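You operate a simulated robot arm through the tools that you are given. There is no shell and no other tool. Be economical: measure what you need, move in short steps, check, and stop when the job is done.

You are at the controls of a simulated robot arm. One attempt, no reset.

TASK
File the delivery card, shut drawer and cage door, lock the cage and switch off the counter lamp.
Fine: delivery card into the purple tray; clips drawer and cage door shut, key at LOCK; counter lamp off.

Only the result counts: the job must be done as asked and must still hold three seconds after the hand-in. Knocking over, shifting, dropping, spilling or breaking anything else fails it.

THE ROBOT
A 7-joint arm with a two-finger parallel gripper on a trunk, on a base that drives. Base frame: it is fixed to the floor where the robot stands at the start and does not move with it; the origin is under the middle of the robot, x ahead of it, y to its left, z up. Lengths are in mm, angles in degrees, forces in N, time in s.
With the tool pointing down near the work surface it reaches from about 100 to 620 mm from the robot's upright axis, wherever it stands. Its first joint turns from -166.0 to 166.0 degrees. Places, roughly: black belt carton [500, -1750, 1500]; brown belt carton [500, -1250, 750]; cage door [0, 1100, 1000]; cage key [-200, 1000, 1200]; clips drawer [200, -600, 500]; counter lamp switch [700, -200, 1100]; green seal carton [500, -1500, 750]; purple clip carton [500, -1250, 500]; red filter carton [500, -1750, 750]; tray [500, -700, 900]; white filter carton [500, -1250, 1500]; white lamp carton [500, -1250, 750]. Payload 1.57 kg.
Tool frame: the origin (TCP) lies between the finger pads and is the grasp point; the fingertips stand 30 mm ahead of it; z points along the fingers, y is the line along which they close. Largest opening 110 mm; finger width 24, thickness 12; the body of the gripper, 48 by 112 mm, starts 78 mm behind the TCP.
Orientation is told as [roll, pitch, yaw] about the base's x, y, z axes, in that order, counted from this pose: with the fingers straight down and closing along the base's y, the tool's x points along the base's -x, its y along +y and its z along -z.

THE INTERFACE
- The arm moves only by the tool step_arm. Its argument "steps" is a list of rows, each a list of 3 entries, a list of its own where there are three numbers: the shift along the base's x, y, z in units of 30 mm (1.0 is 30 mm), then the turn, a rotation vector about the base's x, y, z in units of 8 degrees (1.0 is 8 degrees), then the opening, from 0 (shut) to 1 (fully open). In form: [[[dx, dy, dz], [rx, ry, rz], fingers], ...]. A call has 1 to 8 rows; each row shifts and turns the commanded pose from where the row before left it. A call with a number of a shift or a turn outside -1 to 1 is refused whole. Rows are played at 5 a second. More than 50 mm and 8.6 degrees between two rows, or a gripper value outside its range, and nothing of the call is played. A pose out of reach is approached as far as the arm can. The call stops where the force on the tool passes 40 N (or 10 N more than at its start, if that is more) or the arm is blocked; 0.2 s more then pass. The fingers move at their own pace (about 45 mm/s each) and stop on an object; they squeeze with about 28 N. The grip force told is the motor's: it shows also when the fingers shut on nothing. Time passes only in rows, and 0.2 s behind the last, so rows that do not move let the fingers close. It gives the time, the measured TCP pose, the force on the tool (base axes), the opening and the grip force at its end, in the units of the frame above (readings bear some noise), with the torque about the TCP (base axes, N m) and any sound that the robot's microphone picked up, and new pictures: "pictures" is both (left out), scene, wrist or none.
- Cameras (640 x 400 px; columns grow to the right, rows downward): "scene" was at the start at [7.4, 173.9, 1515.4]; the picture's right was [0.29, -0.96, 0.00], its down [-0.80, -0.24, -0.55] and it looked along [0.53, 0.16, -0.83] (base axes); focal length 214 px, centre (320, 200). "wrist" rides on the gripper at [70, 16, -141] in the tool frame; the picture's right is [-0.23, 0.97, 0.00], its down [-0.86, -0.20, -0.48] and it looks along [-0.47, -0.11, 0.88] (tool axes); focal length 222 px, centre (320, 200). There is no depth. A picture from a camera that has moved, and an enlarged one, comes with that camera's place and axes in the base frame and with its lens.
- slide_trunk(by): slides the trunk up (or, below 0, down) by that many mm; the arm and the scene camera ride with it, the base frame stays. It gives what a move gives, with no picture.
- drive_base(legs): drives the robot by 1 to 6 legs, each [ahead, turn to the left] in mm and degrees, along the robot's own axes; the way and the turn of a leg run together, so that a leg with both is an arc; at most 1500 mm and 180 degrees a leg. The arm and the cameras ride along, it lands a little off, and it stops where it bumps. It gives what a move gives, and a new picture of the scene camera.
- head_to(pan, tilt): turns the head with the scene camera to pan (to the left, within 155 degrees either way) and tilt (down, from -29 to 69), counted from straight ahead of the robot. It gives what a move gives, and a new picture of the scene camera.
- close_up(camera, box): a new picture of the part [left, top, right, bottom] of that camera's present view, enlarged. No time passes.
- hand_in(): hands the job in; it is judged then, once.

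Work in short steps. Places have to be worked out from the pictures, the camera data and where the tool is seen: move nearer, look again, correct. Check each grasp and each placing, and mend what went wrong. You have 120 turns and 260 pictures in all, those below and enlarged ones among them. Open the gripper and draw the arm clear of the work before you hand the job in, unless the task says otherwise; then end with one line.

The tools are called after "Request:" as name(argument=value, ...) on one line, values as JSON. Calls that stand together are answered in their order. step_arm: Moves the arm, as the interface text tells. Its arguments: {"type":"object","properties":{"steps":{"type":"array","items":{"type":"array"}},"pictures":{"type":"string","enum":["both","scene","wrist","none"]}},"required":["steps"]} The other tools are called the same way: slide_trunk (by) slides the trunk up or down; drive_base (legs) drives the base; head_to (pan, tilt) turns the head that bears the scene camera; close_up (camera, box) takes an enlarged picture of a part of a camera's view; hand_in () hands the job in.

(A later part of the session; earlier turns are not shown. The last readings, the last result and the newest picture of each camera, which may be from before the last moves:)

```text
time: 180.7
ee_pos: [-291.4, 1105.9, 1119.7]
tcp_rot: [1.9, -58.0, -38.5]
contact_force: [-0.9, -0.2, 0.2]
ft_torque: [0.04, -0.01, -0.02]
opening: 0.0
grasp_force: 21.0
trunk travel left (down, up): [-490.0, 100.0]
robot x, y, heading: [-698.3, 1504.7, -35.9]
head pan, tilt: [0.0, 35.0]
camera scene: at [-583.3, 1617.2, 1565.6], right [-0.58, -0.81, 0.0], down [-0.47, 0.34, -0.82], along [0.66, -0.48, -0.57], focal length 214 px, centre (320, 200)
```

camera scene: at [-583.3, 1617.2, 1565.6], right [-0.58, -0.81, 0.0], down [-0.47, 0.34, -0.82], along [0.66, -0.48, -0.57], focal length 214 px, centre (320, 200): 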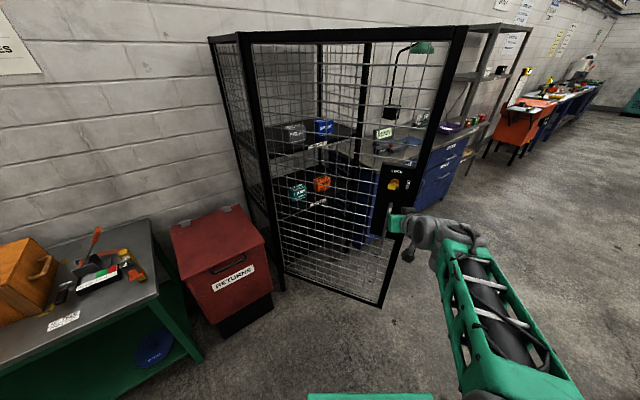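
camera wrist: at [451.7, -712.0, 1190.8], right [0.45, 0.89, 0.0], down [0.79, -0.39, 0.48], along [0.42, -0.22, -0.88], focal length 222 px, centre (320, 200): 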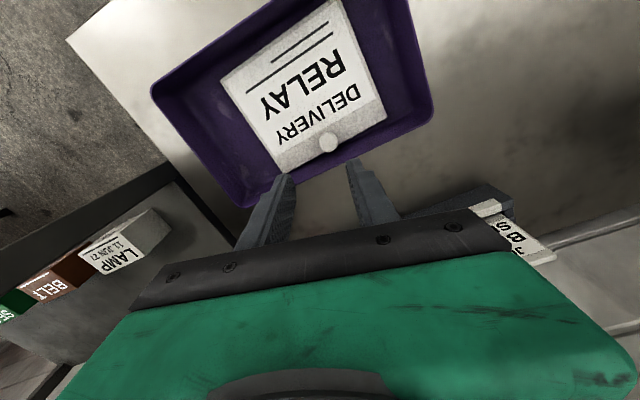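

Turn the remaining −7° so the tip heads for the strip near the stile.

Request:
drive_base(legs=[[0, -7]])

Request:
close_up(camera="scene", box=[340, 130, 480, 270])

```text
time: 181.7
ee_pos: [-344.3, 1057.3, 1120.8]
tcp_rot: [2.0, -58.1, -45.6]
contact_force: [-0.1, 0.4, -0.7]
ft_torque: [0.01, -0.02, -0.01]
opening: 0.0
grasp_force: 21.2
trunk travel left (down, up): [-490.0, 100.0]
robot x, y, heading: [-695.6, 1507.9, -42.8]
head pan, tilt: [0.0, 35.0]
camera scene: at [-570.9, 1602.5, 1565.6], right [-0.68, -0.73, 0.0], down [-0.42, 0.39, -0.82], along [0.6, -0.56, -0.57], focal length 214 px, centre (320, 200)
```

scene: 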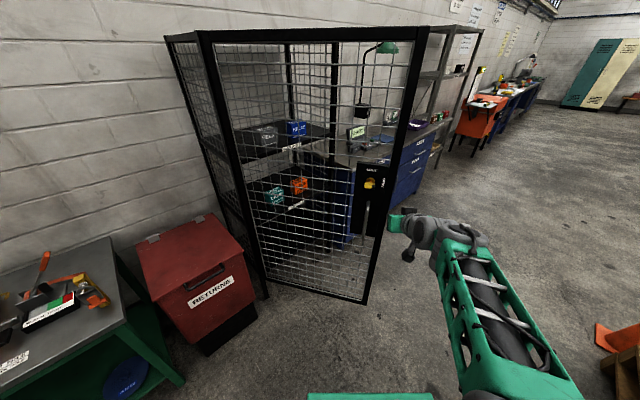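

```text
2.86 times, centred on (410, 200) of scene
camera zoom: at [-570.9, 1602.5, 1565.6], right [-0.68, -0.73, 0.0], down [-0.42, 0.39, -0.82], along [0.6, -0.56, -0.57], focal length 613 px, centre (63, 200)
```

zoom: 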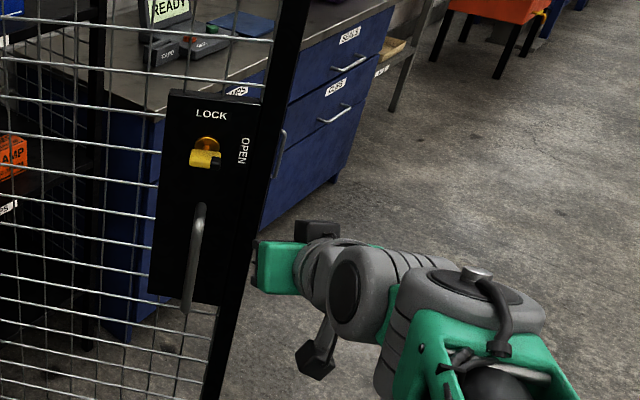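

Refined by triangulation: free edge ≈(−257,918), hinge ≈(373,1274), key ≈(−179,975,1146). Driving ahead should touch the plate strip ~44 mm from the edge after ~140 mm. Drive 190.

Request:
drive_base(legs=[[190, 0]])

Request:
close_up(camera="scene", box=[300, 130, 480, 270])

```text
time: 183.2
ee_pos: [-204.3, 930.2, 1119.6]
tcp_rot: [2.0, -58.0, -45.6]
contact_force: [0.4, -0.7, -0.6]
ft_torque: [0.0, 0.02, 0.03]
opening: 0.0
grasp_force: 21.2
trunk travel left (down, up): [-490.0, 100.0]
robot x, y, heading: [-555.5, 1381.7, -42.8]
head pan, tilt: [0.0, 35.0]
camera scene: at [-431.7, 1474.2, 1565.6], right [-0.68, -0.74, 0.0], down [-0.42, 0.39, -0.82], along [0.6, -0.56, -0.57], focal length 214 px, centre (320, 200)
```

scene: 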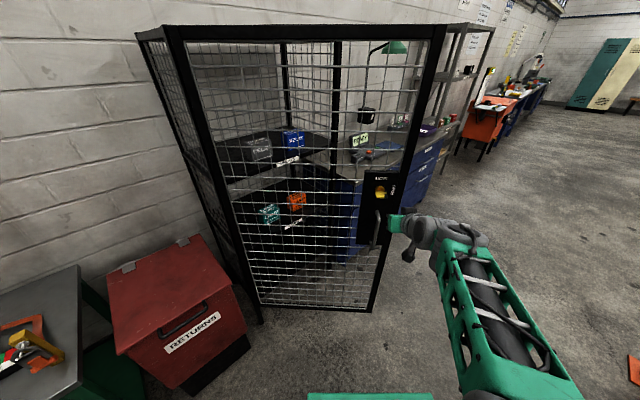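

```text
2.86 times, centred on (390, 200) of scene
camera zoom: at [-431.7, 1474.2, 1565.6], right [-0.68, -0.74, 0.0], down [-0.42, 0.39, -0.82], along [0.6, -0.56, -0.57], focal length 613 px, centre (120, 200)
```

zoom: 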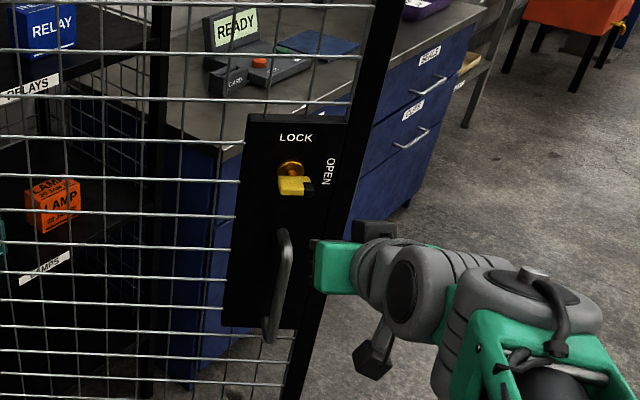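

Tip is beside the handle, near the stile. Continue 110 mm.

Request:
drive_base(legs=[[110, 0]])

Request:
close_up(camera="scene", box=[300, 130, 480, 270])

```text
time: 184.4
ee_pos: [-123.1, 854.9, 1118.9]
tcp_rot: [1.9, -57.9, -45.6]
contact_force: [-0.9, -0.3, -0.3]
ft_torque: [0.02, -0.01, -0.03]
opening: 0.0
grasp_force: 21.8
trunk travel left (down, up): [-490.0, 100.0]
robot x, y, heading: [-476.6, 1305.2, -42.8]
head pan, tilt: [0.0, 35.0]
camera scene: at [-350.0, 1398.9, 1565.6], right [-0.68, -0.73, 0.0], down [-0.42, 0.39, -0.82], along [0.6, -0.56, -0.57], focal length 214 px, centre (320, 200)
```

scene: 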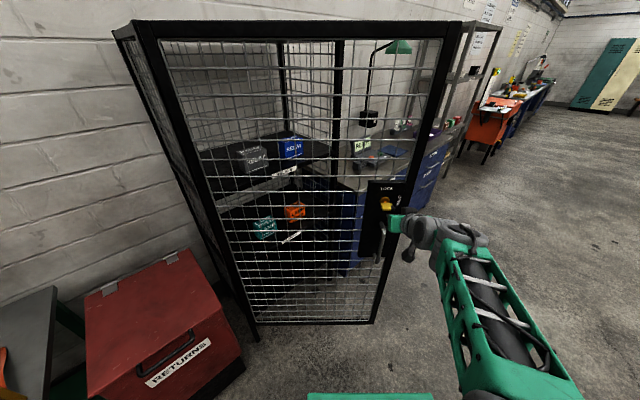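

```text
2.86 times, centred on (390, 200) of scene
camera zoom: at [-350.0, 1398.9, 1565.6], right [-0.68, -0.73, 0.0], down [-0.42, 0.39, -0.82], along [0.6, -0.56, -0.57], focal length 613 px, centre (120, 200)
```

zoom: 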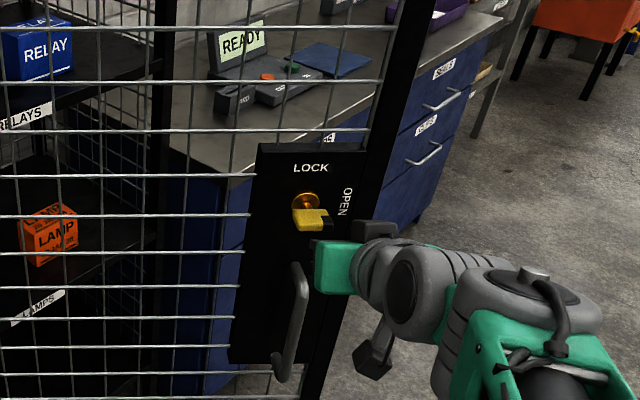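

Check with the wrist camera where the tip sits on the plate.

Request:
close_up(camera="wrist", box=[120, 40, 520, 260])

```text
1.60 times, centred on (320, 150) of wrist
camera zoom: at [-224.3, 975.9, 1135.1], right [0.76, 0.62, 0.21], down [-0.12, -0.19, 0.97], along [0.64, -0.77, -0.07], focal length 355 px, centre (320, 280)
```

zoom: 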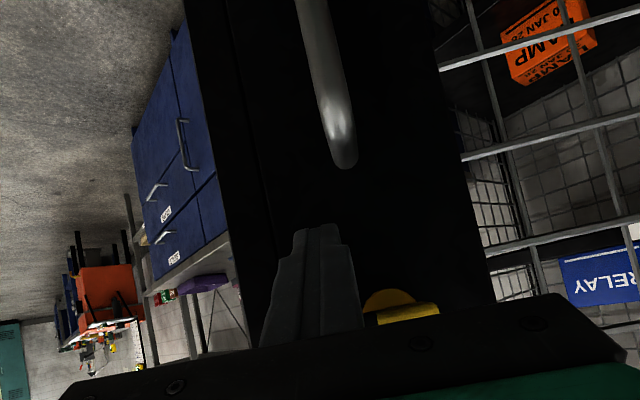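

Tip is roughly at the plate, ~30 mm from the key line. Shift 25 mm toward the stile to stay clear of the key, then push on.

Request:
step_arm(steps=[[[-0.29, -0.3, 0], [0, 0, 0], 0], [[-0.28, -0.31, 0], [0, 0, 0], 0]], pictures="none")

Request:
drive_base(legs=[[100, 0]])

Request:
close_up(camera="wrist", box=[120, 40, 520, 260])

```text
time: 185.0
ee_pos: [-140.9, 835.9, 1119.9]
tcp_rot: [2.0, -58.0, -45.6]
contact_force: [0.0, 0.0, 0.4]
ft_torque: [0.0, 0.0, 0.01]
opening: 0.0
grasp_force: 21.6
trunk travel left (down, up): [-490.0, 100.0]
robot x, y, heading: [-473.5, 1307.1, -42.7]
head pan, tilt: [0.0, 35.0]
```

```text
time: 186.2
ee_pos: [-66.3, 768.4, 1118.9]
tcp_rot: [1.9, -58.0, -45.6]
contact_force: [-1.0, -0.4, -0.4]
ft_torque: [-0.02, 0.01, -0.03]
opening: 0.1
grasp_force: 21.6
trunk travel left (down, up): [-490.0, 100.0]
robot x, y, heading: [-399.5, 1237.6, -42.6]
head pan, tilt: [0.0, 35.0]
camera scene: at [-275.9, 1330.5, 1565.6], right [-0.68, -0.73, 0.0], down [-0.42, 0.39, -0.82], along [0.6, -0.56, -0.57], focal length 214 px, centre (320, 200)
```

scene: 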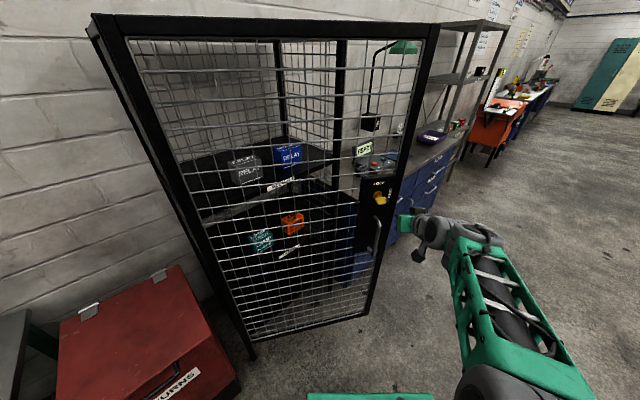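

```text
1.60 times, centred on (320, 150) of wrist
camera zoom: at [-167.7, 889.0, 1134.9], right [0.76, 0.61, 0.21], down [-0.12, -0.19, 0.97], along [0.64, -0.77, -0.07], focal length 355 px, centre (320, 280)
```

zoom: 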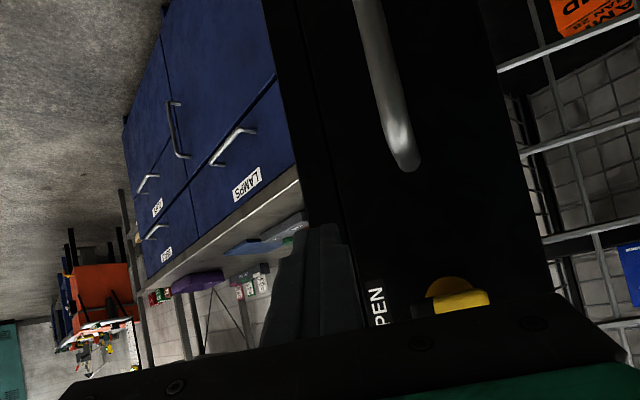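

The key's radius about the hinge is constant (~615 mm) and its angle went −152°→−126°: the door is closing. The tip is now near the stile's edge, so I'll reposition for a second push at heading about −17°.

Request:
drive_base(legs=[[-150, 0], [0, -61], [313, 0], [0, 70]])

Request:
close_up(camera="wrist", box=[120, 40, 520, 260])

```text
time: 195.0
ee_pos: [-169.7, 630.7, 1119.1]
tcp_rot: [2.1, -58.1, -35.4]
contact_force: [-0.7, 0.3, -0.5]
ft_torque: [0.02, 0.0, 0.03]
opening: 0.0
grasp_force: 20.8
trunk travel left (down, up): [-490.0, 100.0]
robot x, y, heading: [-583.4, 1033.2, -32.2]
head pan, tilt: [0.0, 35.0]
camera scene: at [-476.1, 1146.7, 1565.6], right [-0.54, -0.84, 0.0], down [-0.48, 0.31, -0.82], along [0.69, -0.44, -0.57], focal length 214 px, centre (320, 200)
```

scene: 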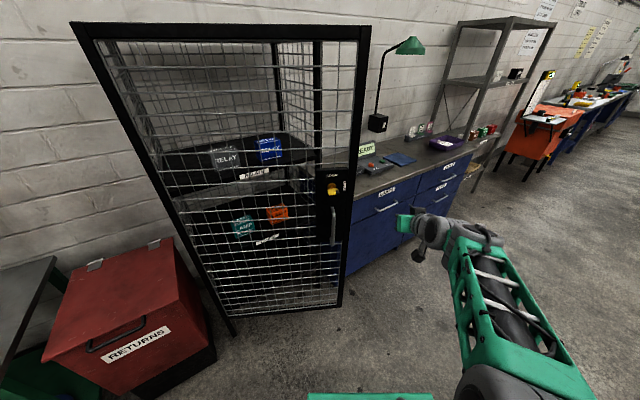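

```text
1.60 times, centred on (320, 150) of wrist
camera zoom: at [-291.1, 731.3, 1135.1], right [0.64, 0.74, 0.21], down [-0.08, -0.21, 0.97], along [0.77, -0.64, -0.07], focal length 355 px, centre (320, 280)
```

zoom: 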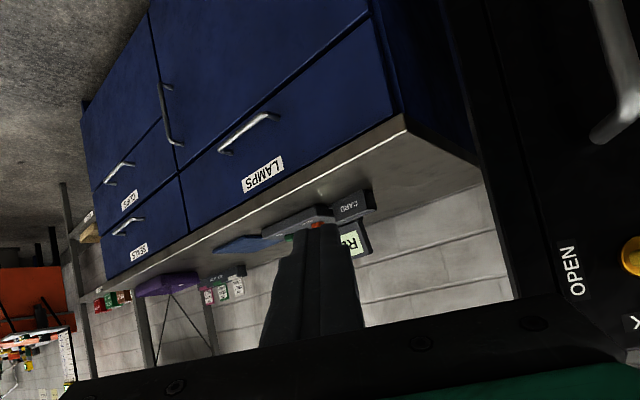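

Stile edge triangulates to (28,668), i.e. door angle −120° with R≈697. Shift the hand right 50 mm, turn +17°, and look.

Request:
step_arm(steps=[[[-0.45, -0.7, 0], [0, 0, 0], 0], [[-0.44, -0.7, 0], [0, 0, 0], 0]], pictures="none")

Request:
drive_base(legs=[[0, 17]])

Request:
close_up(camera="wrist", box=[120, 40, 520, 260])

```text
time: 195.6
ee_pos: [-198.0, 587.3, 1119.6]
tcp_rot: [2.2, -58.0, -35.5]
contact_force: [-0.1, -0.2, 0.3]
ft_torque: [0.0, -0.03, 0.03]
opening: 0.0
grasp_force: 21.7
trunk travel left (down, up): [-490.0, 100.0]
robot x, y, heading: [-586.7, 1033.7, -32.6]
head pan, tilt: [0.0, 35.0]
```

```text
time: 197.0
ee_pos: [-83.4, 722.3, 1119.5]
tcp_rot: [2.1, -57.9, -18.3]
contact_force: [0.0, 0.6, 0.3]
ft_torque: [-0.02, 0.01, 0.03]
opening: 0.0
grasp_force: 21.1
trunk travel left (down, up): [-490.0, 100.0]
robot x, y, heading: [-579.4, 1031.0, -15.5]
head pan, tilt: [0.0, 35.0]
camera scene: at [-514.7, 1173.1, 1565.6], right [-0.27, -0.96, 0.0], down [-0.55, 0.15, -0.82], along [0.79, -0.22, -0.57], focal length 214 px, centre (320, 200)
```

scene: 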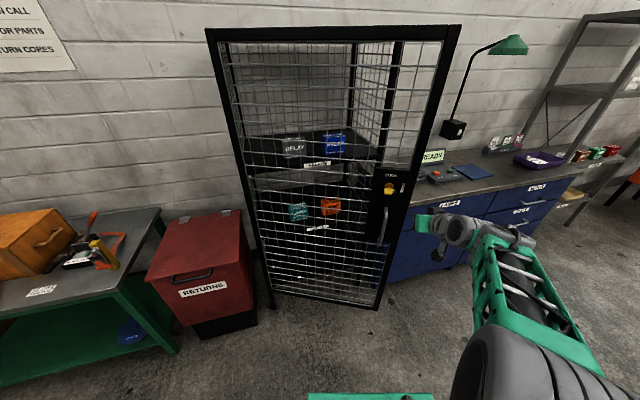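

```text
1.60 times, centred on (320, 150) of wrist
camera zoom: at [-228.6, 782.4, 1135.6], right [0.39, 0.9, 0.21], down [-0.02, -0.22, 0.97], along [0.92, -0.39, -0.07], focal length 355 px, centre (320, 280)
```

zoom: 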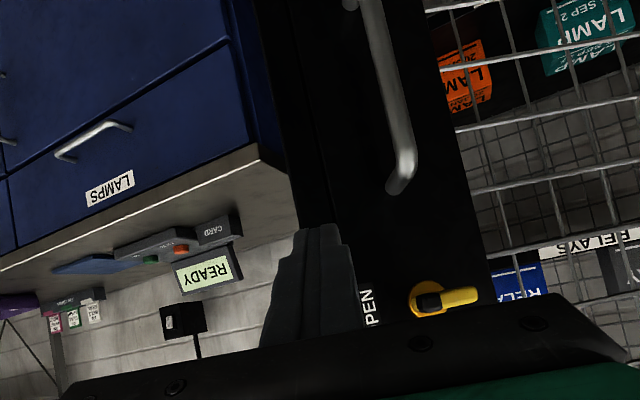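

Contact predicted after ~98 mm at 27 mm from the edge. Drive ahead 230.

Request:
drive_base(legs=[[230, 0]])

Request:
close_up(camera="wrist", box=[120, 40, 520, 260])

```text
time: 198.7
ee_pos: [137.9, 659.4, 1119.4]
tcp_rot: [2.0, -58.0, -18.4]
contact_force: [-0.9, 1.5, -0.4]
ft_torque: [0.02, 0.0, 0.0]
opening: 0.2
grasp_force: 21.1
trunk travel left (down, up): [-490.0, 100.0]
robot x, y, heading: [-362.9, 973.4, -15.5]
head pan, tilt: [0.0, 35.0]
camera scene: at [-293.2, 1111.7, 1565.6], right [-0.27, -0.96, 0.0], down [-0.55, 0.15, -0.82], along [0.79, -0.22, -0.57], focal length 214 px, centre (320, 200)
```

scene: 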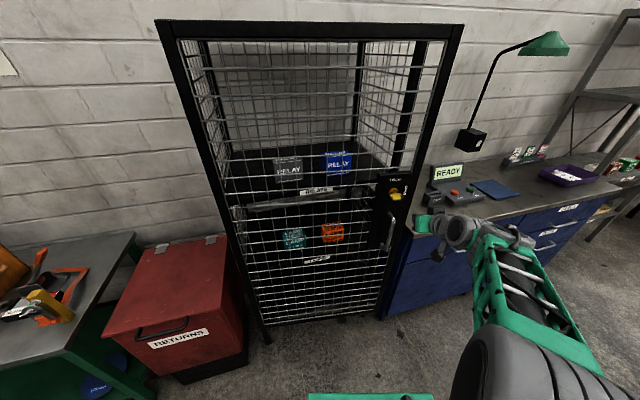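

```text
1.60 times, centred on (320, 150) of wrist
camera zoom: at [-7.3, 721.0, 1135.5], right [0.39, 0.89, 0.21], down [-0.02, -0.22, 0.97], along [0.92, -0.39, -0.07], focal length 355 px, centre (320, 280)
```

zoom: 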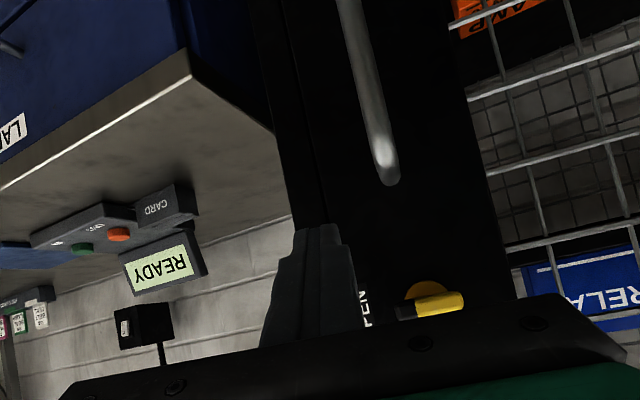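

Door at ≈ −108°. Continue 130 mm.

Request:
drive_base(legs=[[130, 0]])

Request:
close_up(camera="wrist", box=[120, 40, 520, 260])

```text
time: 200.0
ee_pos: [263.2, 625.3, 1120.2]
tcp_rot: [2.0, -58.0, -18.4]
contact_force: [0.3, -0.1, -0.1]
ft_torque: [-0.01, -0.05, -0.01]
opening: 0.0
grasp_force: 20.9
trunk travel left (down, up): [-490.0, 100.0]
robot x, y, heading: [-237.1, 940.5, -15.6]
head pan, tilt: [0.0, 35.0]
camera scene: at [-167.3, 1076.8, 1565.6], right [-0.27, -0.96, 0.0], down [-0.55, 0.15, -0.82], along [0.79, -0.22, -0.57], focal length 214 px, centre (320, 200)
```

scene: 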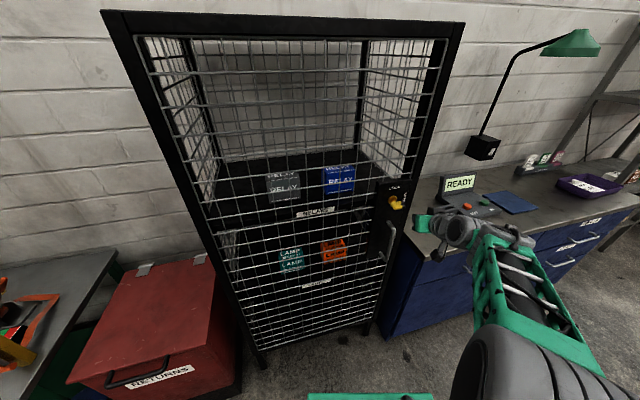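

```text
1.60 times, centred on (320, 150) of wrist
camera zoom: at [117.9, 685.7, 1135.4], right [0.39, 0.89, 0.21], down [-0.02, -0.22, 0.97], along [0.92, -0.39, -0.07], focal length 355 px, centre (320, 280)
```

zoom: 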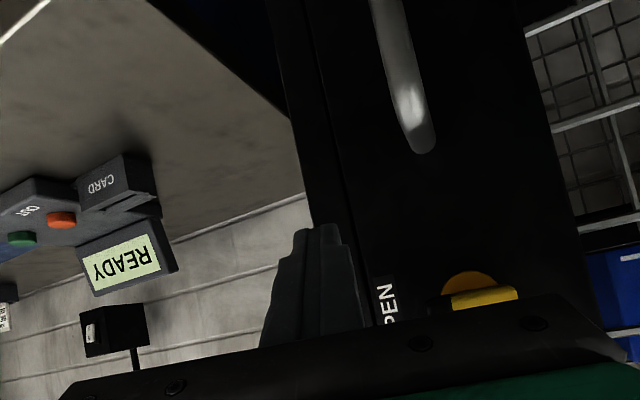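

Finish with the arm, small +x steps with force watch.

Request:
step_arm(steps=[[[0.4, 0, 0], [0, 0, 0], 0], [[0.4, 0, 0], [0, 0, 0], 0], [[0.4, 0, 0], [0, 0, 0], 0], [[0.4, 0, 0], [0, 0, 0], 0], [[0.4, 0, 0], [0, 0, 0], 0], [[0.4, 0, 0], [0, 0, 0], 0]], pictures="scene")

Request:
close_up(camera="wrist", box=[120, 40, 520, 260])

```text
time: 201.2
ee_pos: [315.5, 623.6, 1121.7]
tcp_rot: [1.8, -57.8, -18.7]
contact_force: [-33.3, 12.9, 9.7]
ft_torque: [0.08, -0.12, 0.44]
opening: 0.0
grasp_force: 21.7
trunk travel left (down, up): [-490.0, 100.0]
robot x, y, heading: [-235.5, 938.6, -15.8]
head pan, tilt: [0.0, 35.0]
stopped in row 6: the force on the tool passed its limit at 53 N (the readings are from after the stop); the commanded pose is now the measured one
camera scene: at [-174.1, 1079.9, 1565.8], right [-0.27, -0.96, 0.0], down [-0.55, 0.15, -0.82], along [0.79, -0.22, -0.57], focal length 214 px, centre (320, 200)
```

scene: 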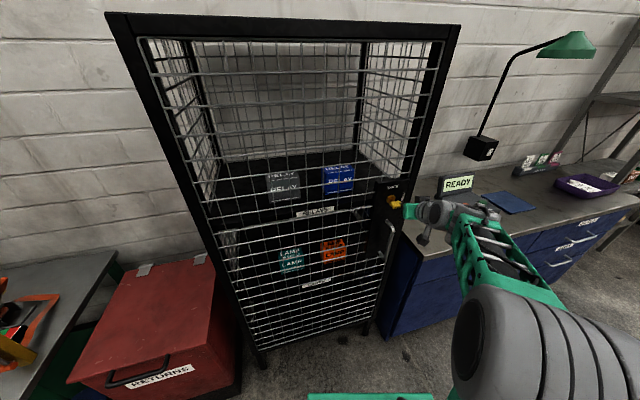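

```text
1.60 times, centred on (320, 150) of wrist
camera zoom: at [170.6, 686.7, 1137.5], right [0.4, 0.89, 0.21], down [-0.01, -0.22, 0.97], along [0.92, -0.39, -0.08], focal length 355 px, centre (320, 280)
```

zoom: 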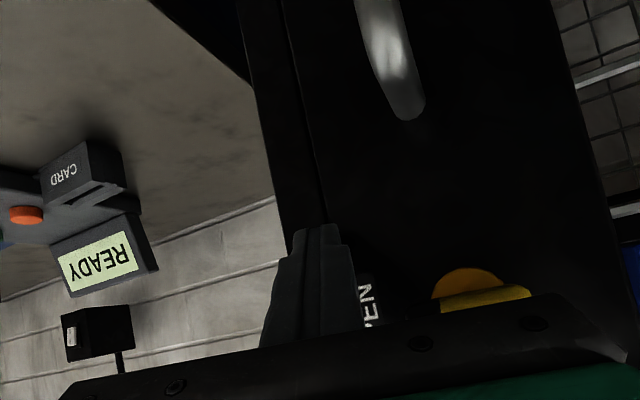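

A firm stop (53 N) at tip x≈345. Back off and check that the door is really shut.

Request:
step_arm(steps=[[[-0.5, 0, 0], [0, 0, 0], 0], [[-1, 0, 0], [0, 0, 0], 0], [[-1, 0, 0], [0, 0, 0], 0], [[-1, 0, 0], [0, 0, 0], 0]], pictures="none")

Request:
drive_base(legs=[[-250, 0], [0, 15]])

Request:
close_up(camera="scene", box=[200, 20, 440, 300])

```text
time: 202.2
ee_pos: [214.7, 623.9, 1117.6]
tcp_rot: [2.2, -57.5, -18.8]
contact_force: [0.4, 0.0, -0.1]
ft_torque: [-0.02, -0.01, -0.01]
opening: 0.0
grasp_force: 20.8
trunk travel left (down, up): [-490.0, 100.0]
robot x, y, heading: [-240.5, 940.8, -15.6]
head pan, tilt: [0.0, 35.0]
```

```text
time: 205.0
ee_pos: [40.4, 818.1, 1117.6]
tcp_rot: [2.1, -57.5, -3.8]
contact_force: [-0.4, 0.0, -0.3]
ft_torque: [-0.05, 0.0, 0.0]
opening: 0.0
grasp_force: 21.0
trunk travel left (down, up): [-490.0, 100.0]
robot x, y, heading: [-478.7, 1005.8, -0.7]
head pan, tilt: [0.0, 35.0]
camera scene: at [-449.4, 1158.3, 1565.6], right [-0.01, -1.0, 0.0], down [-0.57, 0.01, -0.82], along [0.82, -0.01, -0.57], focal length 214 px, centre (320, 200)
```

scene: 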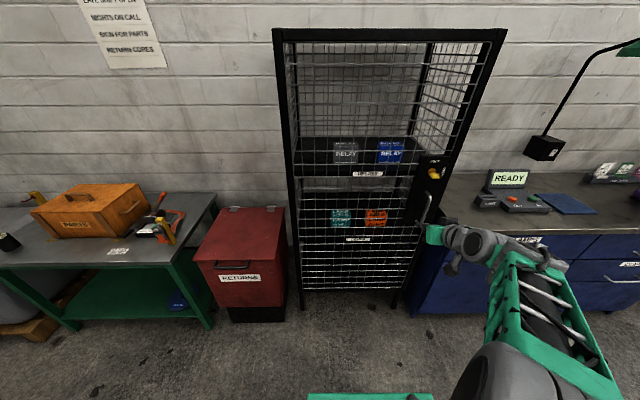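

```text
1.43 times, centred on (320, 160) of scene
camera zoom: at [-449.4, 1158.3, 1565.6], right [-0.01, -1.0, 0.0], down [-0.57, 0.01, -0.82], along [0.82, -0.01, -0.57], focal length 306 px, centre (320, 257)
```

zoom: 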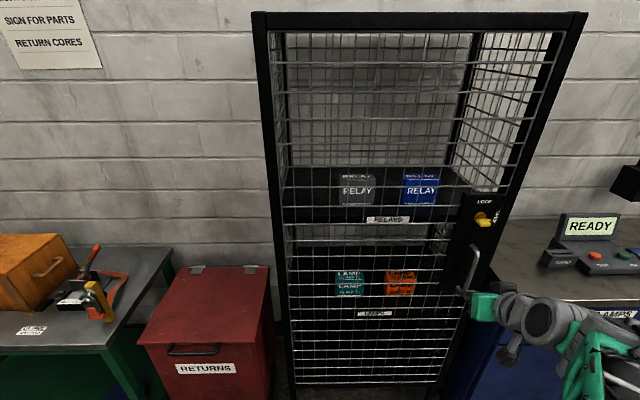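

The door is flush. Now the key: reposition the base to about (−295,785) so the key is ahead-right in reach.

Request:
drive_base(legs=[[0, -50], [288, 0], [0, 51]])

Request:
step_arm(steps=[[[-0.5, 0.6, 0.3], [0, -0.5, 0.2], 0], [[-0.5, 0.6, 0.2], [0, -0.5, 0.2], 0]], pictures="both")

```text
time: 211.5
ee_pos: [225.4, 610.6, 1118.6]
tcp_rot: [2.1, -57.4, -2.5]
contact_force: [0.3, -0.1, 0.4]
ft_torque: [0.0, 0.01, 0.0]
opening: 0.1
grasp_force: 21.4
trunk travel left (down, up): [-490.0, 100.0]
robot x, y, heading: [-295.2, 783.6, 0.8]
head pan, tilt: [0.0, 35.0]
camera scene: at [-270.2, 938.6, 1565.6], right [0.01, -1.0, 0.0], down [-0.57, -0.01, -0.82], along [0.82, 0.01, -0.57], focal length 214 px, centre (320, 200)
```

scene: 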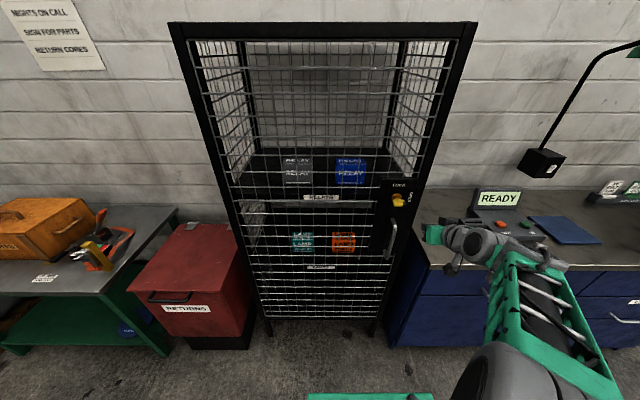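

```text
time: 212.1
ee_pos: [195.1, 646.2, 1133.6]
tcp_rot: [2.4, -65.5, 0.5]
contact_force: [-0.4, 0.3, 1.0]
ft_torque: [0.01, -0.02, -0.02]
opening: 0.0
grasp_force: 21.5
trunk travel left (down, up): [-490.0, 100.0]
robot x, y, heading: [-297.8, 785.0, 0.8]
head pan, tilt: [0.0, 35.0]
camera scene: at [-270.5, 938.9, 1565.6], right [0.01, -1.0, 0.0], down [-0.57, -0.01, -0.82], along [0.82, 0.01, -0.57], focal length 214 px, centre (320, 200)
camera wrist: at [38.1, 656.5, 1129.0], right [0.05, 0.97, 0.22], down [-0.07, -0.22, 0.97], along [1.0, -0.06, 0.06], focal length 222 px, centre (320, 200)
```

scene: 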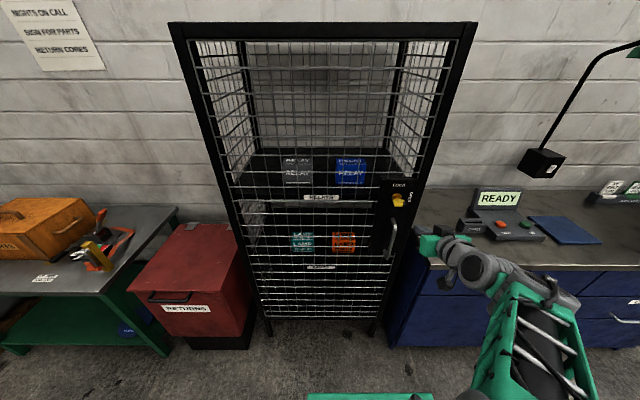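
wrist: 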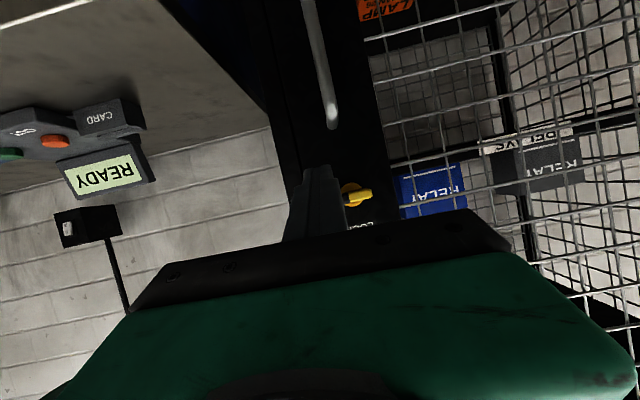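

Zoom on the key from both cameras to fix its shape and position.

Request:
close_up(camera="wrist", box=[290, 150, 410, 230])

Request:
close_up(camera="scene", box=[360, 165, 440, 225])

```text
5.00 times, centred on (350, 190) of wrist
camera zoom: at [38.1, 656.5, 1129.0], right [0.05, 0.97, 0.22], down [-0.07, -0.22, 0.97], along [1.0, -0.06, 0.06], focal length 1111 px, centre (170, 250)
```

zoom: 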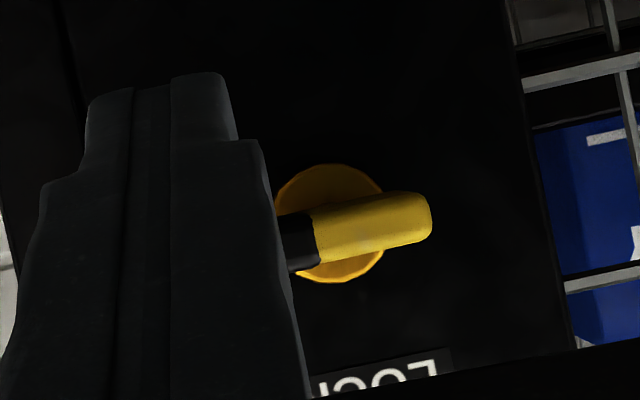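

```text
6.67 times, centred on (400, 195) of scene
camera zoom: at [-270.5, 938.9, 1565.6], right [0.01, -1.0, 0.0], down [-0.57, -0.01, -0.82], along [0.82, 0.01, -0.57], focal length 1430 px, centre (-213, 233)
```

zoom: 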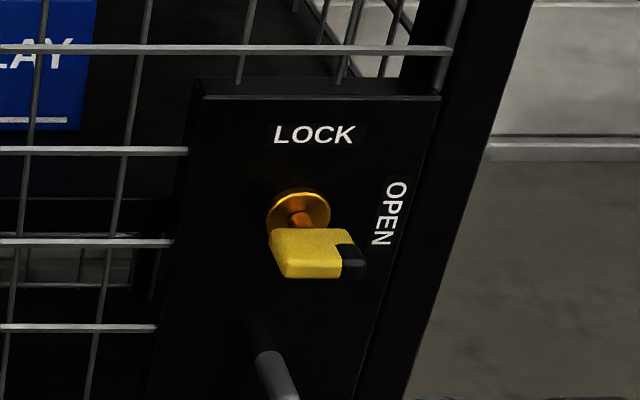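

Key bow: bar ~48×13 mm, centre ≈(305,682,1152), horizontal with black pointer at OPEN. I'll grip it with fingers closing vertically: first bring the tool fully horizontal.

Request:
step_arm(steps=[[[0, 0.2, 0.1], [-0.1, -0.7, 0], 0.3], [[0, 0.3, 0.1], [-0.1, -0.7, 0], 0.3], [[0, 0.3, 0.2], [-0.1, -0.7, 0], 0.3], [[0, 0.3, 0.2], [0, -0.7, 0], 0.3], [[0, 0, 0], [0, -0.25, 0], 0.3]], pictures="none")

Request:
step_arm(steps=[[[0, 0, 0], [1, 0, 0], 0.3], [[0, 0, 0], [1, 0, 0], 0.3], [[0, 0, 0], [1, 0, 0], 0.3], [[0, 0, 0], [1, 0, 0], 0.3], [[0, 0, 0], [1, 0, 0], 0.3], [[0, 0, 0], [1, 0, 0], 0.3]], pictures="scene")

```text
time: 213.3
ee_pos: [195.7, 678.6, 1151.6]
tcp_rot: [-86.8, -87.5, 88.9]
contact_force: [0.0, -0.5, 0.3]
ft_torque: [0.03, 0.03, -0.03]
opening: 33.0
grasp_force: 0.0
trunk travel left (down, up): [-490.0, 100.0]
robot x, y, heading: [-297.5, 780.9, 0.9]
head pan, tilt: [0.0, 35.0]
```

```text
time: 214.7
ee_pos: [194.9, 678.6, 1151.2]
tcp_rot: [92.1, -44.4, -89.7]
contact_force: [0.1, 0.8, 0.7]
ft_torque: [-0.02, 0.04, 0.0]
opening: 33.0
grasp_force: 0.0
trunk travel left (down, up): [-490.0, 100.0]
robot x, y, heading: [-294.1, 782.4, 0.4]
head pan, tilt: [0.0, 35.0]
camera scene: at [-270.3, 938.6, 1565.6], right [0.01, -1.0, 0.0], down [-0.57, -0.01, -0.82], along [0.82, 0.01, -0.57], focal length 214 px, centre (320, 200)
```

scene: 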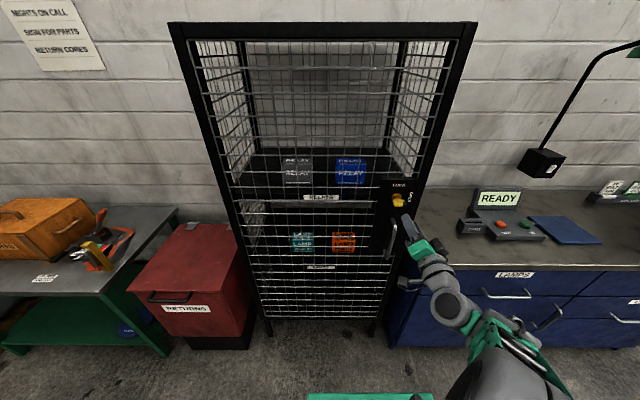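

Rolling works. Complete the remaining ~42° of roll.

Request:
step_arm(steps=[[[0, 0, 0], [1, 0, 0], 0.4], [[0, 0, 0], [1, 0, 0], 0.4], [[0, 0, 0], [1, 0, 0], 0.4], [[0, 0, 0], [1, 0, 0], 0.4], [[0, 0, 0], [1, 0, 0], 0.4], [[0, 0, 0], [0.25, 0, 0], 0.4]], pictures="both")

Request:
close_up(camera="wrist", box=[220, 90, 420, 230])

```text
time: 216.1
ee_pos: [194.6, 680.0, 1150.6]
tcp_rot: [92.1, -2.5, -89.9]
contact_force: [-0.1, 0.0, -0.5]
ft_torque: [-0.01, 0.0, -0.01]
opening: 44.2
grasp_force: 0.1
trunk travel left (down, up): [-490.0, 100.0]
robot x, y, heading: [-297.4, 784.6, 0.8]
head pan, tilt: [0.0, 35.0]
camera scene: at [-270.2, 938.6, 1565.6], right [0.01, -1.0, 0.0], down [-0.57, -0.01, -0.82], along [0.82, 0.01, -0.57], focal length 214 px, centre (320, 200)
camera wrist: at [54.0, 749.5, 1159.0], right [-0.04, -0.19, 0.98], down [-0.47, -0.86, -0.18], along [0.88, -0.47, -0.06], focal length 222 px, centre (320, 200)
```

scene: 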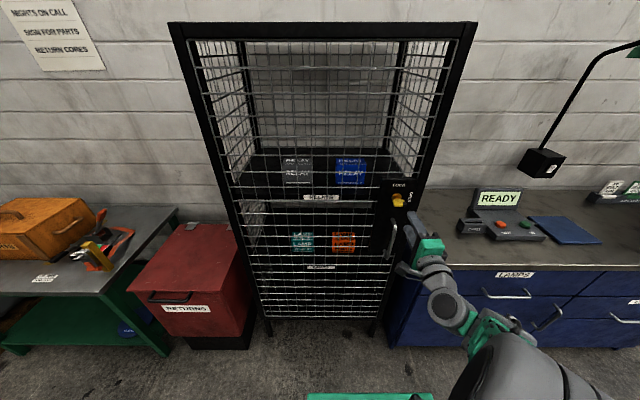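
wrist: 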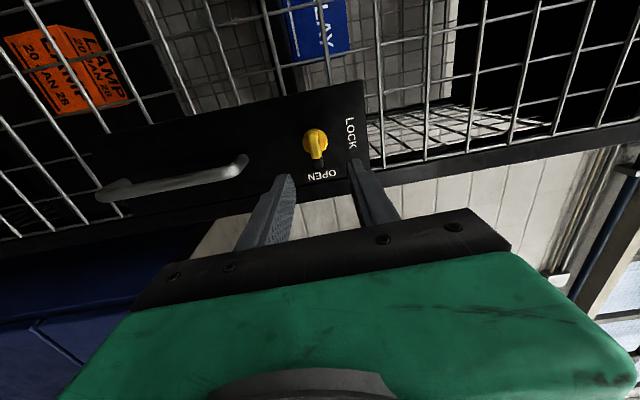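

```text
2.86 times, centred on (320, 160) of wrist
camera zoom: at [54.0, 749.5, 1159.0], right [-0.04, -0.19, 0.98], down [-0.47, -0.86, -0.18], along [0.88, -0.47, -0.06], focal length 635 px, centre (320, 314)
```

zoom: 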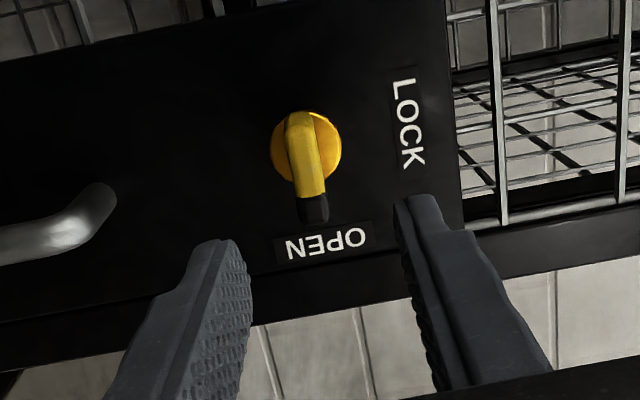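

Fingers straddle the bow line nicely; bow centre confirmed (305,681.5,1149). Small trims and advance to x≈297.

Request:
step_arm(steps=[[[0.6, 0.03, -0.03], [0.3, 0.26, 0], 0.4], [[0.7, 0.02, -0.02], [0, 0, 0], 0.4], [[0.7, 0, 0], [0, 0, 0], 0.4], [[0.5, 0, 0], [0, 0, 0], 0.4]], pictures="none")

Request:
close_up(camera="wrist", box=[220, 90, 420, 230])

```text
time: 217.1
ee_pos: [272.3, 680.7, 1149.2]
tcp_rot: [90.0, 0.0, -89.8]
contact_force: [-0.7, 0.1, -0.3]
ft_torque: [0.04, -0.01, -0.02]
opening: 44.2
grasp_force: 0.0
trunk travel left (down, up): [-490.0, 100.0]
robot x, y, heading: [-298.8, 784.5, 0.9]
head pan, tilt: [0.0, 35.0]
```

```text
2.86 times, centred on (320, 160) of wrist
camera zoom: at [130.4, 750.8, 1165.8], right [0.0, -0.23, 0.97], down [-0.48, -0.86, -0.2], along [0.88, -0.46, -0.11], focal length 635 px, centre (320, 314)
```

zoom: 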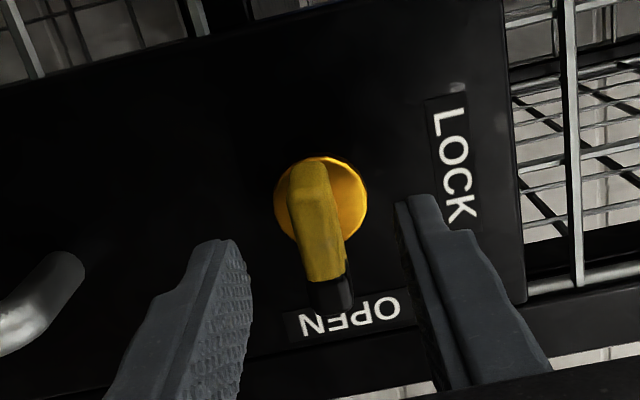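

Centred. Advance 25 mm more and close.

Request:
step_arm(steps=[[[0.4, 0.03, 0.02], [0, 0, 0], 0.4], [[0.4, 0.03, 0], [0, 0, 0], 0.4]], pictures="none")

Request:
step_arm(steps=[[[0, 0, 0], [0, 0, 0], 0], [[0, 0, 0], [0, 0, 0], 0], [[0, 0, 0], [0, 0, 0], 0], [[0, 0, 0], [0, 0, 0], 0]], pictures="wrist")

Request:
close_up(camera="wrist", box=[220, 90, 420, 230])

```text
time: 217.7
ee_pos: [295.8, 682.0, 1149.8]
tcp_rot: [90.0, 0.0, -89.8]
contact_force: [1.4, 0.7, 0.1]
ft_torque: [0.03, 0.02, 0.02]
opening: 43.8
grasp_force: 0.1
trunk travel left (down, up): [-490.0, 100.0]
robot x, y, heading: [-296.1, 785.1, 0.5]
head pan, tilt: [0.0, 35.0]
```

```text
time: 218.7
ee_pos: [294.8, 682.8, 1150.7]
tcp_rot: [90.0, 0.0, -89.9]
contact_force: [0.5, 0.1, -1.3]
ft_torque: [0.02, -0.01, -0.05]
opening: 11.8
grasp_force: 28.8
trunk travel left (down, up): [-490.0, 100.0]
robot x, y, heading: [-298.3, 784.3, 0.6]
head pan, tilt: [0.0, 35.0]
camera wrist: at [153.9, 752.5, 1165.8], right [0.0, -0.23, 0.97], down [-0.48, -0.86, -0.2], along [0.88, -0.46, -0.11], focal length 222 px, centre (320, 200)
```

wrist: 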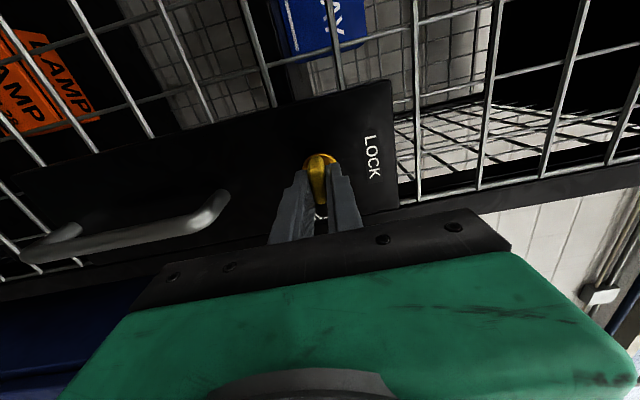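

```text
2.86 times, centred on (320, 160) of wrist
camera zoom: at [153.9, 752.5, 1165.8], right [0.0, -0.23, 0.97], down [-0.48, -0.86, -0.2], along [0.88, -0.46, -0.11], focal length 635 px, centre (320, 314)
```

zoom: 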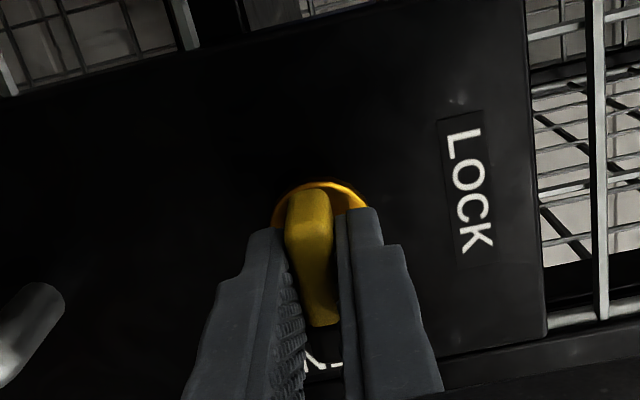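

Gripped (11.8 mm). Turn about −x (OPEN→LOCK), first 40°.

Request:
step_arm(steps=[[[0, 0, 0], [-0.6, 0, 0], 0], [[0, 0, 0], [-0.9, 0, 0], 0], [[0, 0, 0], [-0.9, 0, 0], 0], [[0, 0, 0], [-0.9, 0, 0], 0], [[0, 0, 0], [-0.9, 0, 0], 0], [[0, 0, 0], [-0.9, 0, 0], 0]], pictures="wrist")

```text
time: 220.1
ee_pos: [293.7, 682.1, 1149.7]
tcp_rot: [89.6, -41.0, -89.6]
contact_force: [-1.0, -0.6, -12.6]
ft_torque: [0.06, -0.91, -0.15]
opening: 12.2
grasp_force: 29.3
trunk travel left (down, up): [-490.0, 100.0]
robot x, y, heading: [-296.1, 781.9, 0.5]
head pan, tilt: [0.0, 35.0]
camera wrist: at [153.8, 745.7, 1115.8], right [0.0, 0.47, 0.88], down [-0.47, -0.78, 0.41], along [0.88, -0.42, 0.22], focal length 222 px, centre (320, 200)
```

wrist: 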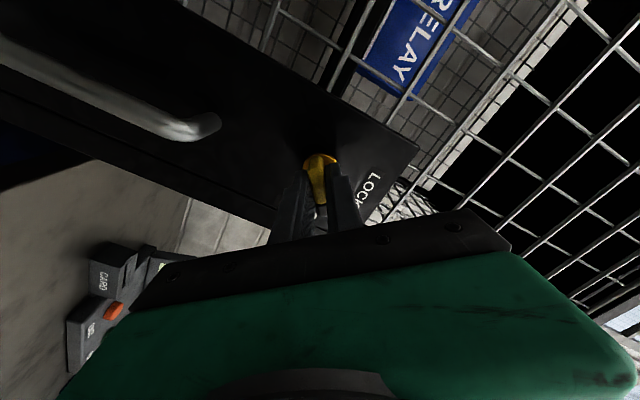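

Turning freely. Continue the remaining ~49° with a slight downward trim.

Request:
step_arm(steps=[[[0, 0, -0.05], [-0.9, 0, 0], 0], [[0, 0, -0.03], [-0.9, 0, 0], 0], [[0, 0, 0], [-0.9, 0, 0], 0], [[0, 0, 0], [-0.9, 0, 0], 0], [[0, 0, 0], [-0.9, 0, 0], 0], [[0, 0, 0], [-0.9, 0, 0], 0], [[0, 0, 0], [-0.7, 0, 0], 0]], pictures="both")

Request:
close_up(camera="scene", box=[360, 165, 440, 225])

```text
time: 221.7
ee_pos: [295.3, 679.8, 1149.0]
tcp_rot: [58.2, -89.7, -58.3]
contact_force: [-0.7, -8.6, -3.7]
ft_torque: [0.06, -0.72, 0.46]
opening: 11.8
grasp_force: 28.7
trunk travel left (down, up): [-490.0, 100.0]
robot x, y, heading: [-298.6, 786.5, 0.8]
head pan, tilt: [0.0, 35.0]
camera scene: at [-270.1, 937.2, 1565.8], right [0.01, -1.0, 0.0], down [-0.57, 0.0, -0.82], along [0.82, 0.01, -0.57], focal length 214 px, centre (320, 200)
camera wrist: at [153.5, 698.0, 1078.4], right [0.0, 0.97, 0.23], down [-0.48, -0.2, 0.86], along [0.88, -0.11, 0.46], focal length 222 px, centre (320, 200)
```

scene: 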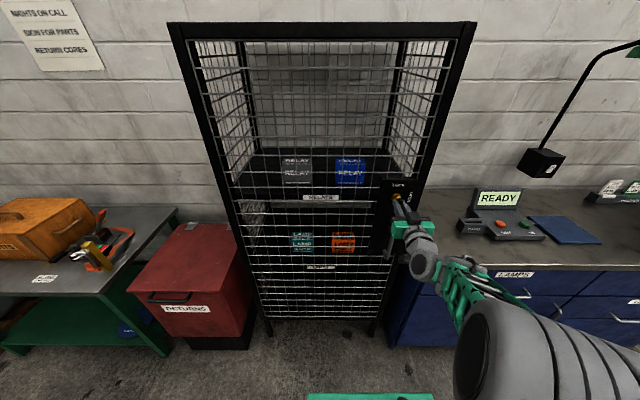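
wrist: 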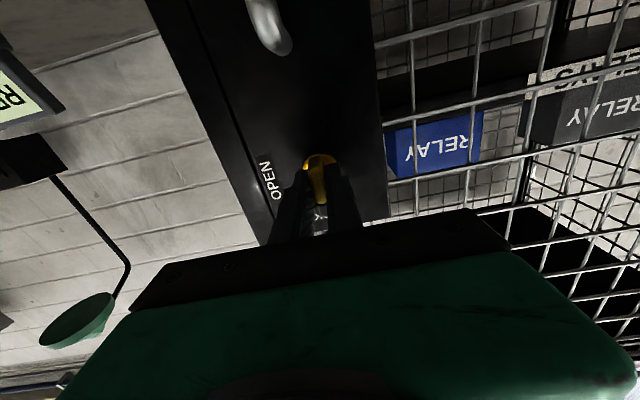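

```text
6.67 times, centred on (400, 195) of scene
camera zoom: at [-270.1, 937.2, 1565.8], right [0.01, -1.0, 0.0], down [-0.57, 0.0, -0.82], along [0.82, 0.01, -0.57], focal length 1430 px, centre (-213, 233)
```

zoom: 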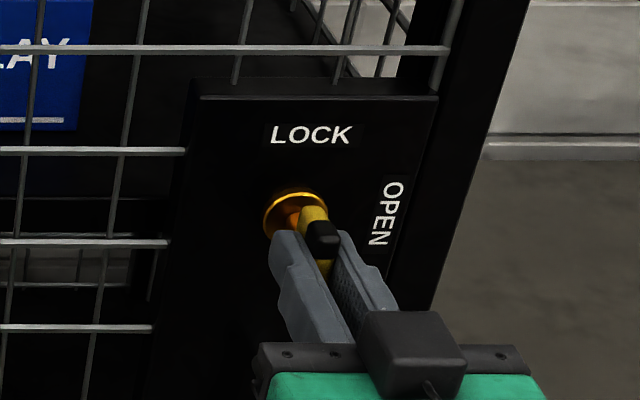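

The bow is vertical, black pointer up. Nudge ~3° further to be at the stop, then release.

Request:
step_arm(steps=[[[0, 0.06, 0.03], [-0.35, 0, 0], 0], [[0, 0, 0], [0, 0, 0], 0]], pictures="none")

Request:
step_arm(steps=[[[0, 0, 0], [0, 0, 0], 0.4], [[0, 0, 0], [0, 0, 0], 0.4], [[0, 0, 0], [0, 0, 0], 0.4], [[-0.5, 0, 0], [0, 0, 0], 0.4], [[-1, 0, 0], [0, 0, 0], 0.4], [[-1, 0, 0], [0, 0, 0], 0.4], [[-1, 0, 0], [0, 0, 0], 0.4]], pictures="both")

Request:
close_up(camera="scene", box=[360, 165, 440, 225])

Request:
close_up(camera="wrist", box=[220, 90, 420, 230])

```text
time: 222.3
ee_pos: [294.4, 680.5, 1146.9]
tcp_rot: [-84.2, -87.5, 83.9]
contact_force: [-2.8, -21.1, -6.1]
ft_torque: [0.68, 0.01, 0.37]
opening: 12.7
grasp_force: 30.0
trunk travel left (down, up): [-490.0, 100.0]
robot x, y, heading: [-296.0, 785.1, 0.5]
head pan, tilt: [0.0, 35.0]
```

```text
time: 223.9
ee_pos: [190.4, 684.6, 1149.0]
tcp_rot: [-85.6, -87.5, 85.6]
contact_force: [-0.6, -0.4, 1.0]
ft_torque: [0.0, 0.01, -0.03]
opening: 44.1
grasp_force: 0.2
trunk travel left (down, up): [-490.0, 100.0]
robot x, y, heading: [-298.3, 782.9, 0.6]
head pan, tilt: [0.0, 35.0]
camera scene: at [-270.3, 938.7, 1565.6], right [0.01, -1.0, 0.0], down [-0.57, -0.01, -0.82], along [0.82, 0.01, -0.57], focal length 214 px, centre (320, 200)
camera wrist: at [47.8, 697.9, 1078.8], right [0.0, 0.98, 0.19], down [-0.48, -0.16, 0.86], along [0.88, -0.09, 0.47], focal length 222 px, centre (320, 200)
```

scene: 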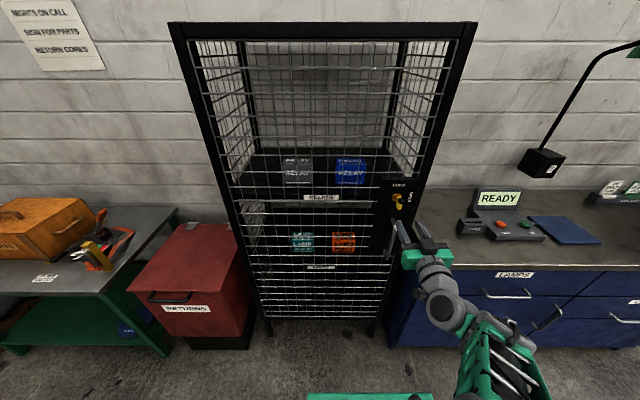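
wrist: 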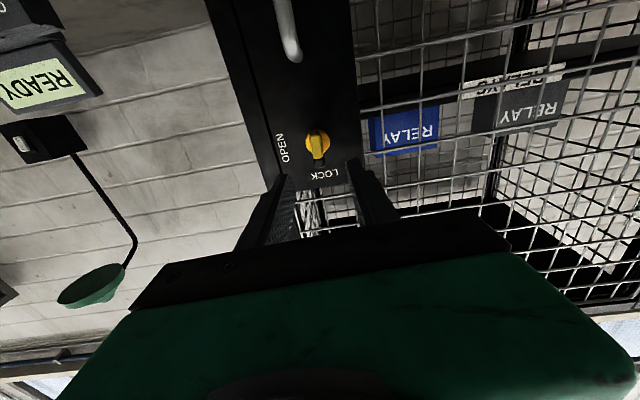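

```text
6.67 times, centred on (400, 195) of scene
camera zoom: at [-270.3, 938.7, 1565.6], right [0.01, -1.0, 0.0], down [-0.57, -0.01, -0.82], along [0.82, 0.01, -0.57], focal length 1430 px, centre (-213, 233)
```

zoom: 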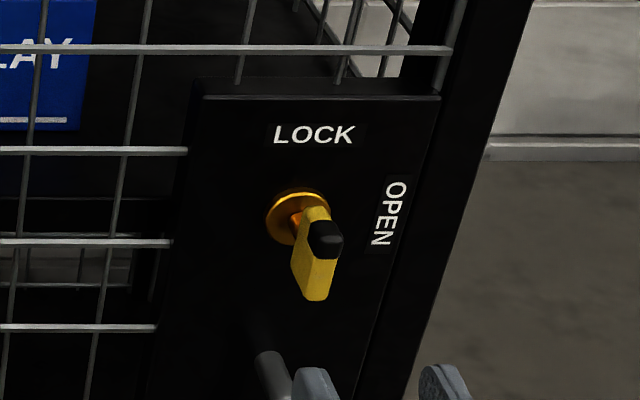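

```text
2.86 times, centred on (320, 160) of wrist
camera zoom: at [47.8, 697.9, 1078.8], right [0.0, 0.98, 0.19], down [-0.48, -0.16, 0.86], along [0.88, -0.09, 0.47], focal length 635 px, centre (320, 314)
```

zoom: 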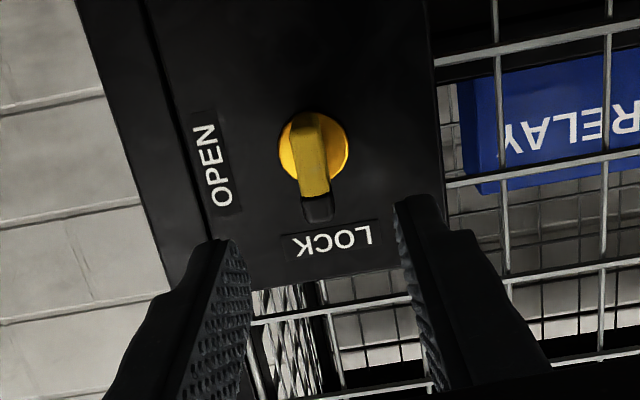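

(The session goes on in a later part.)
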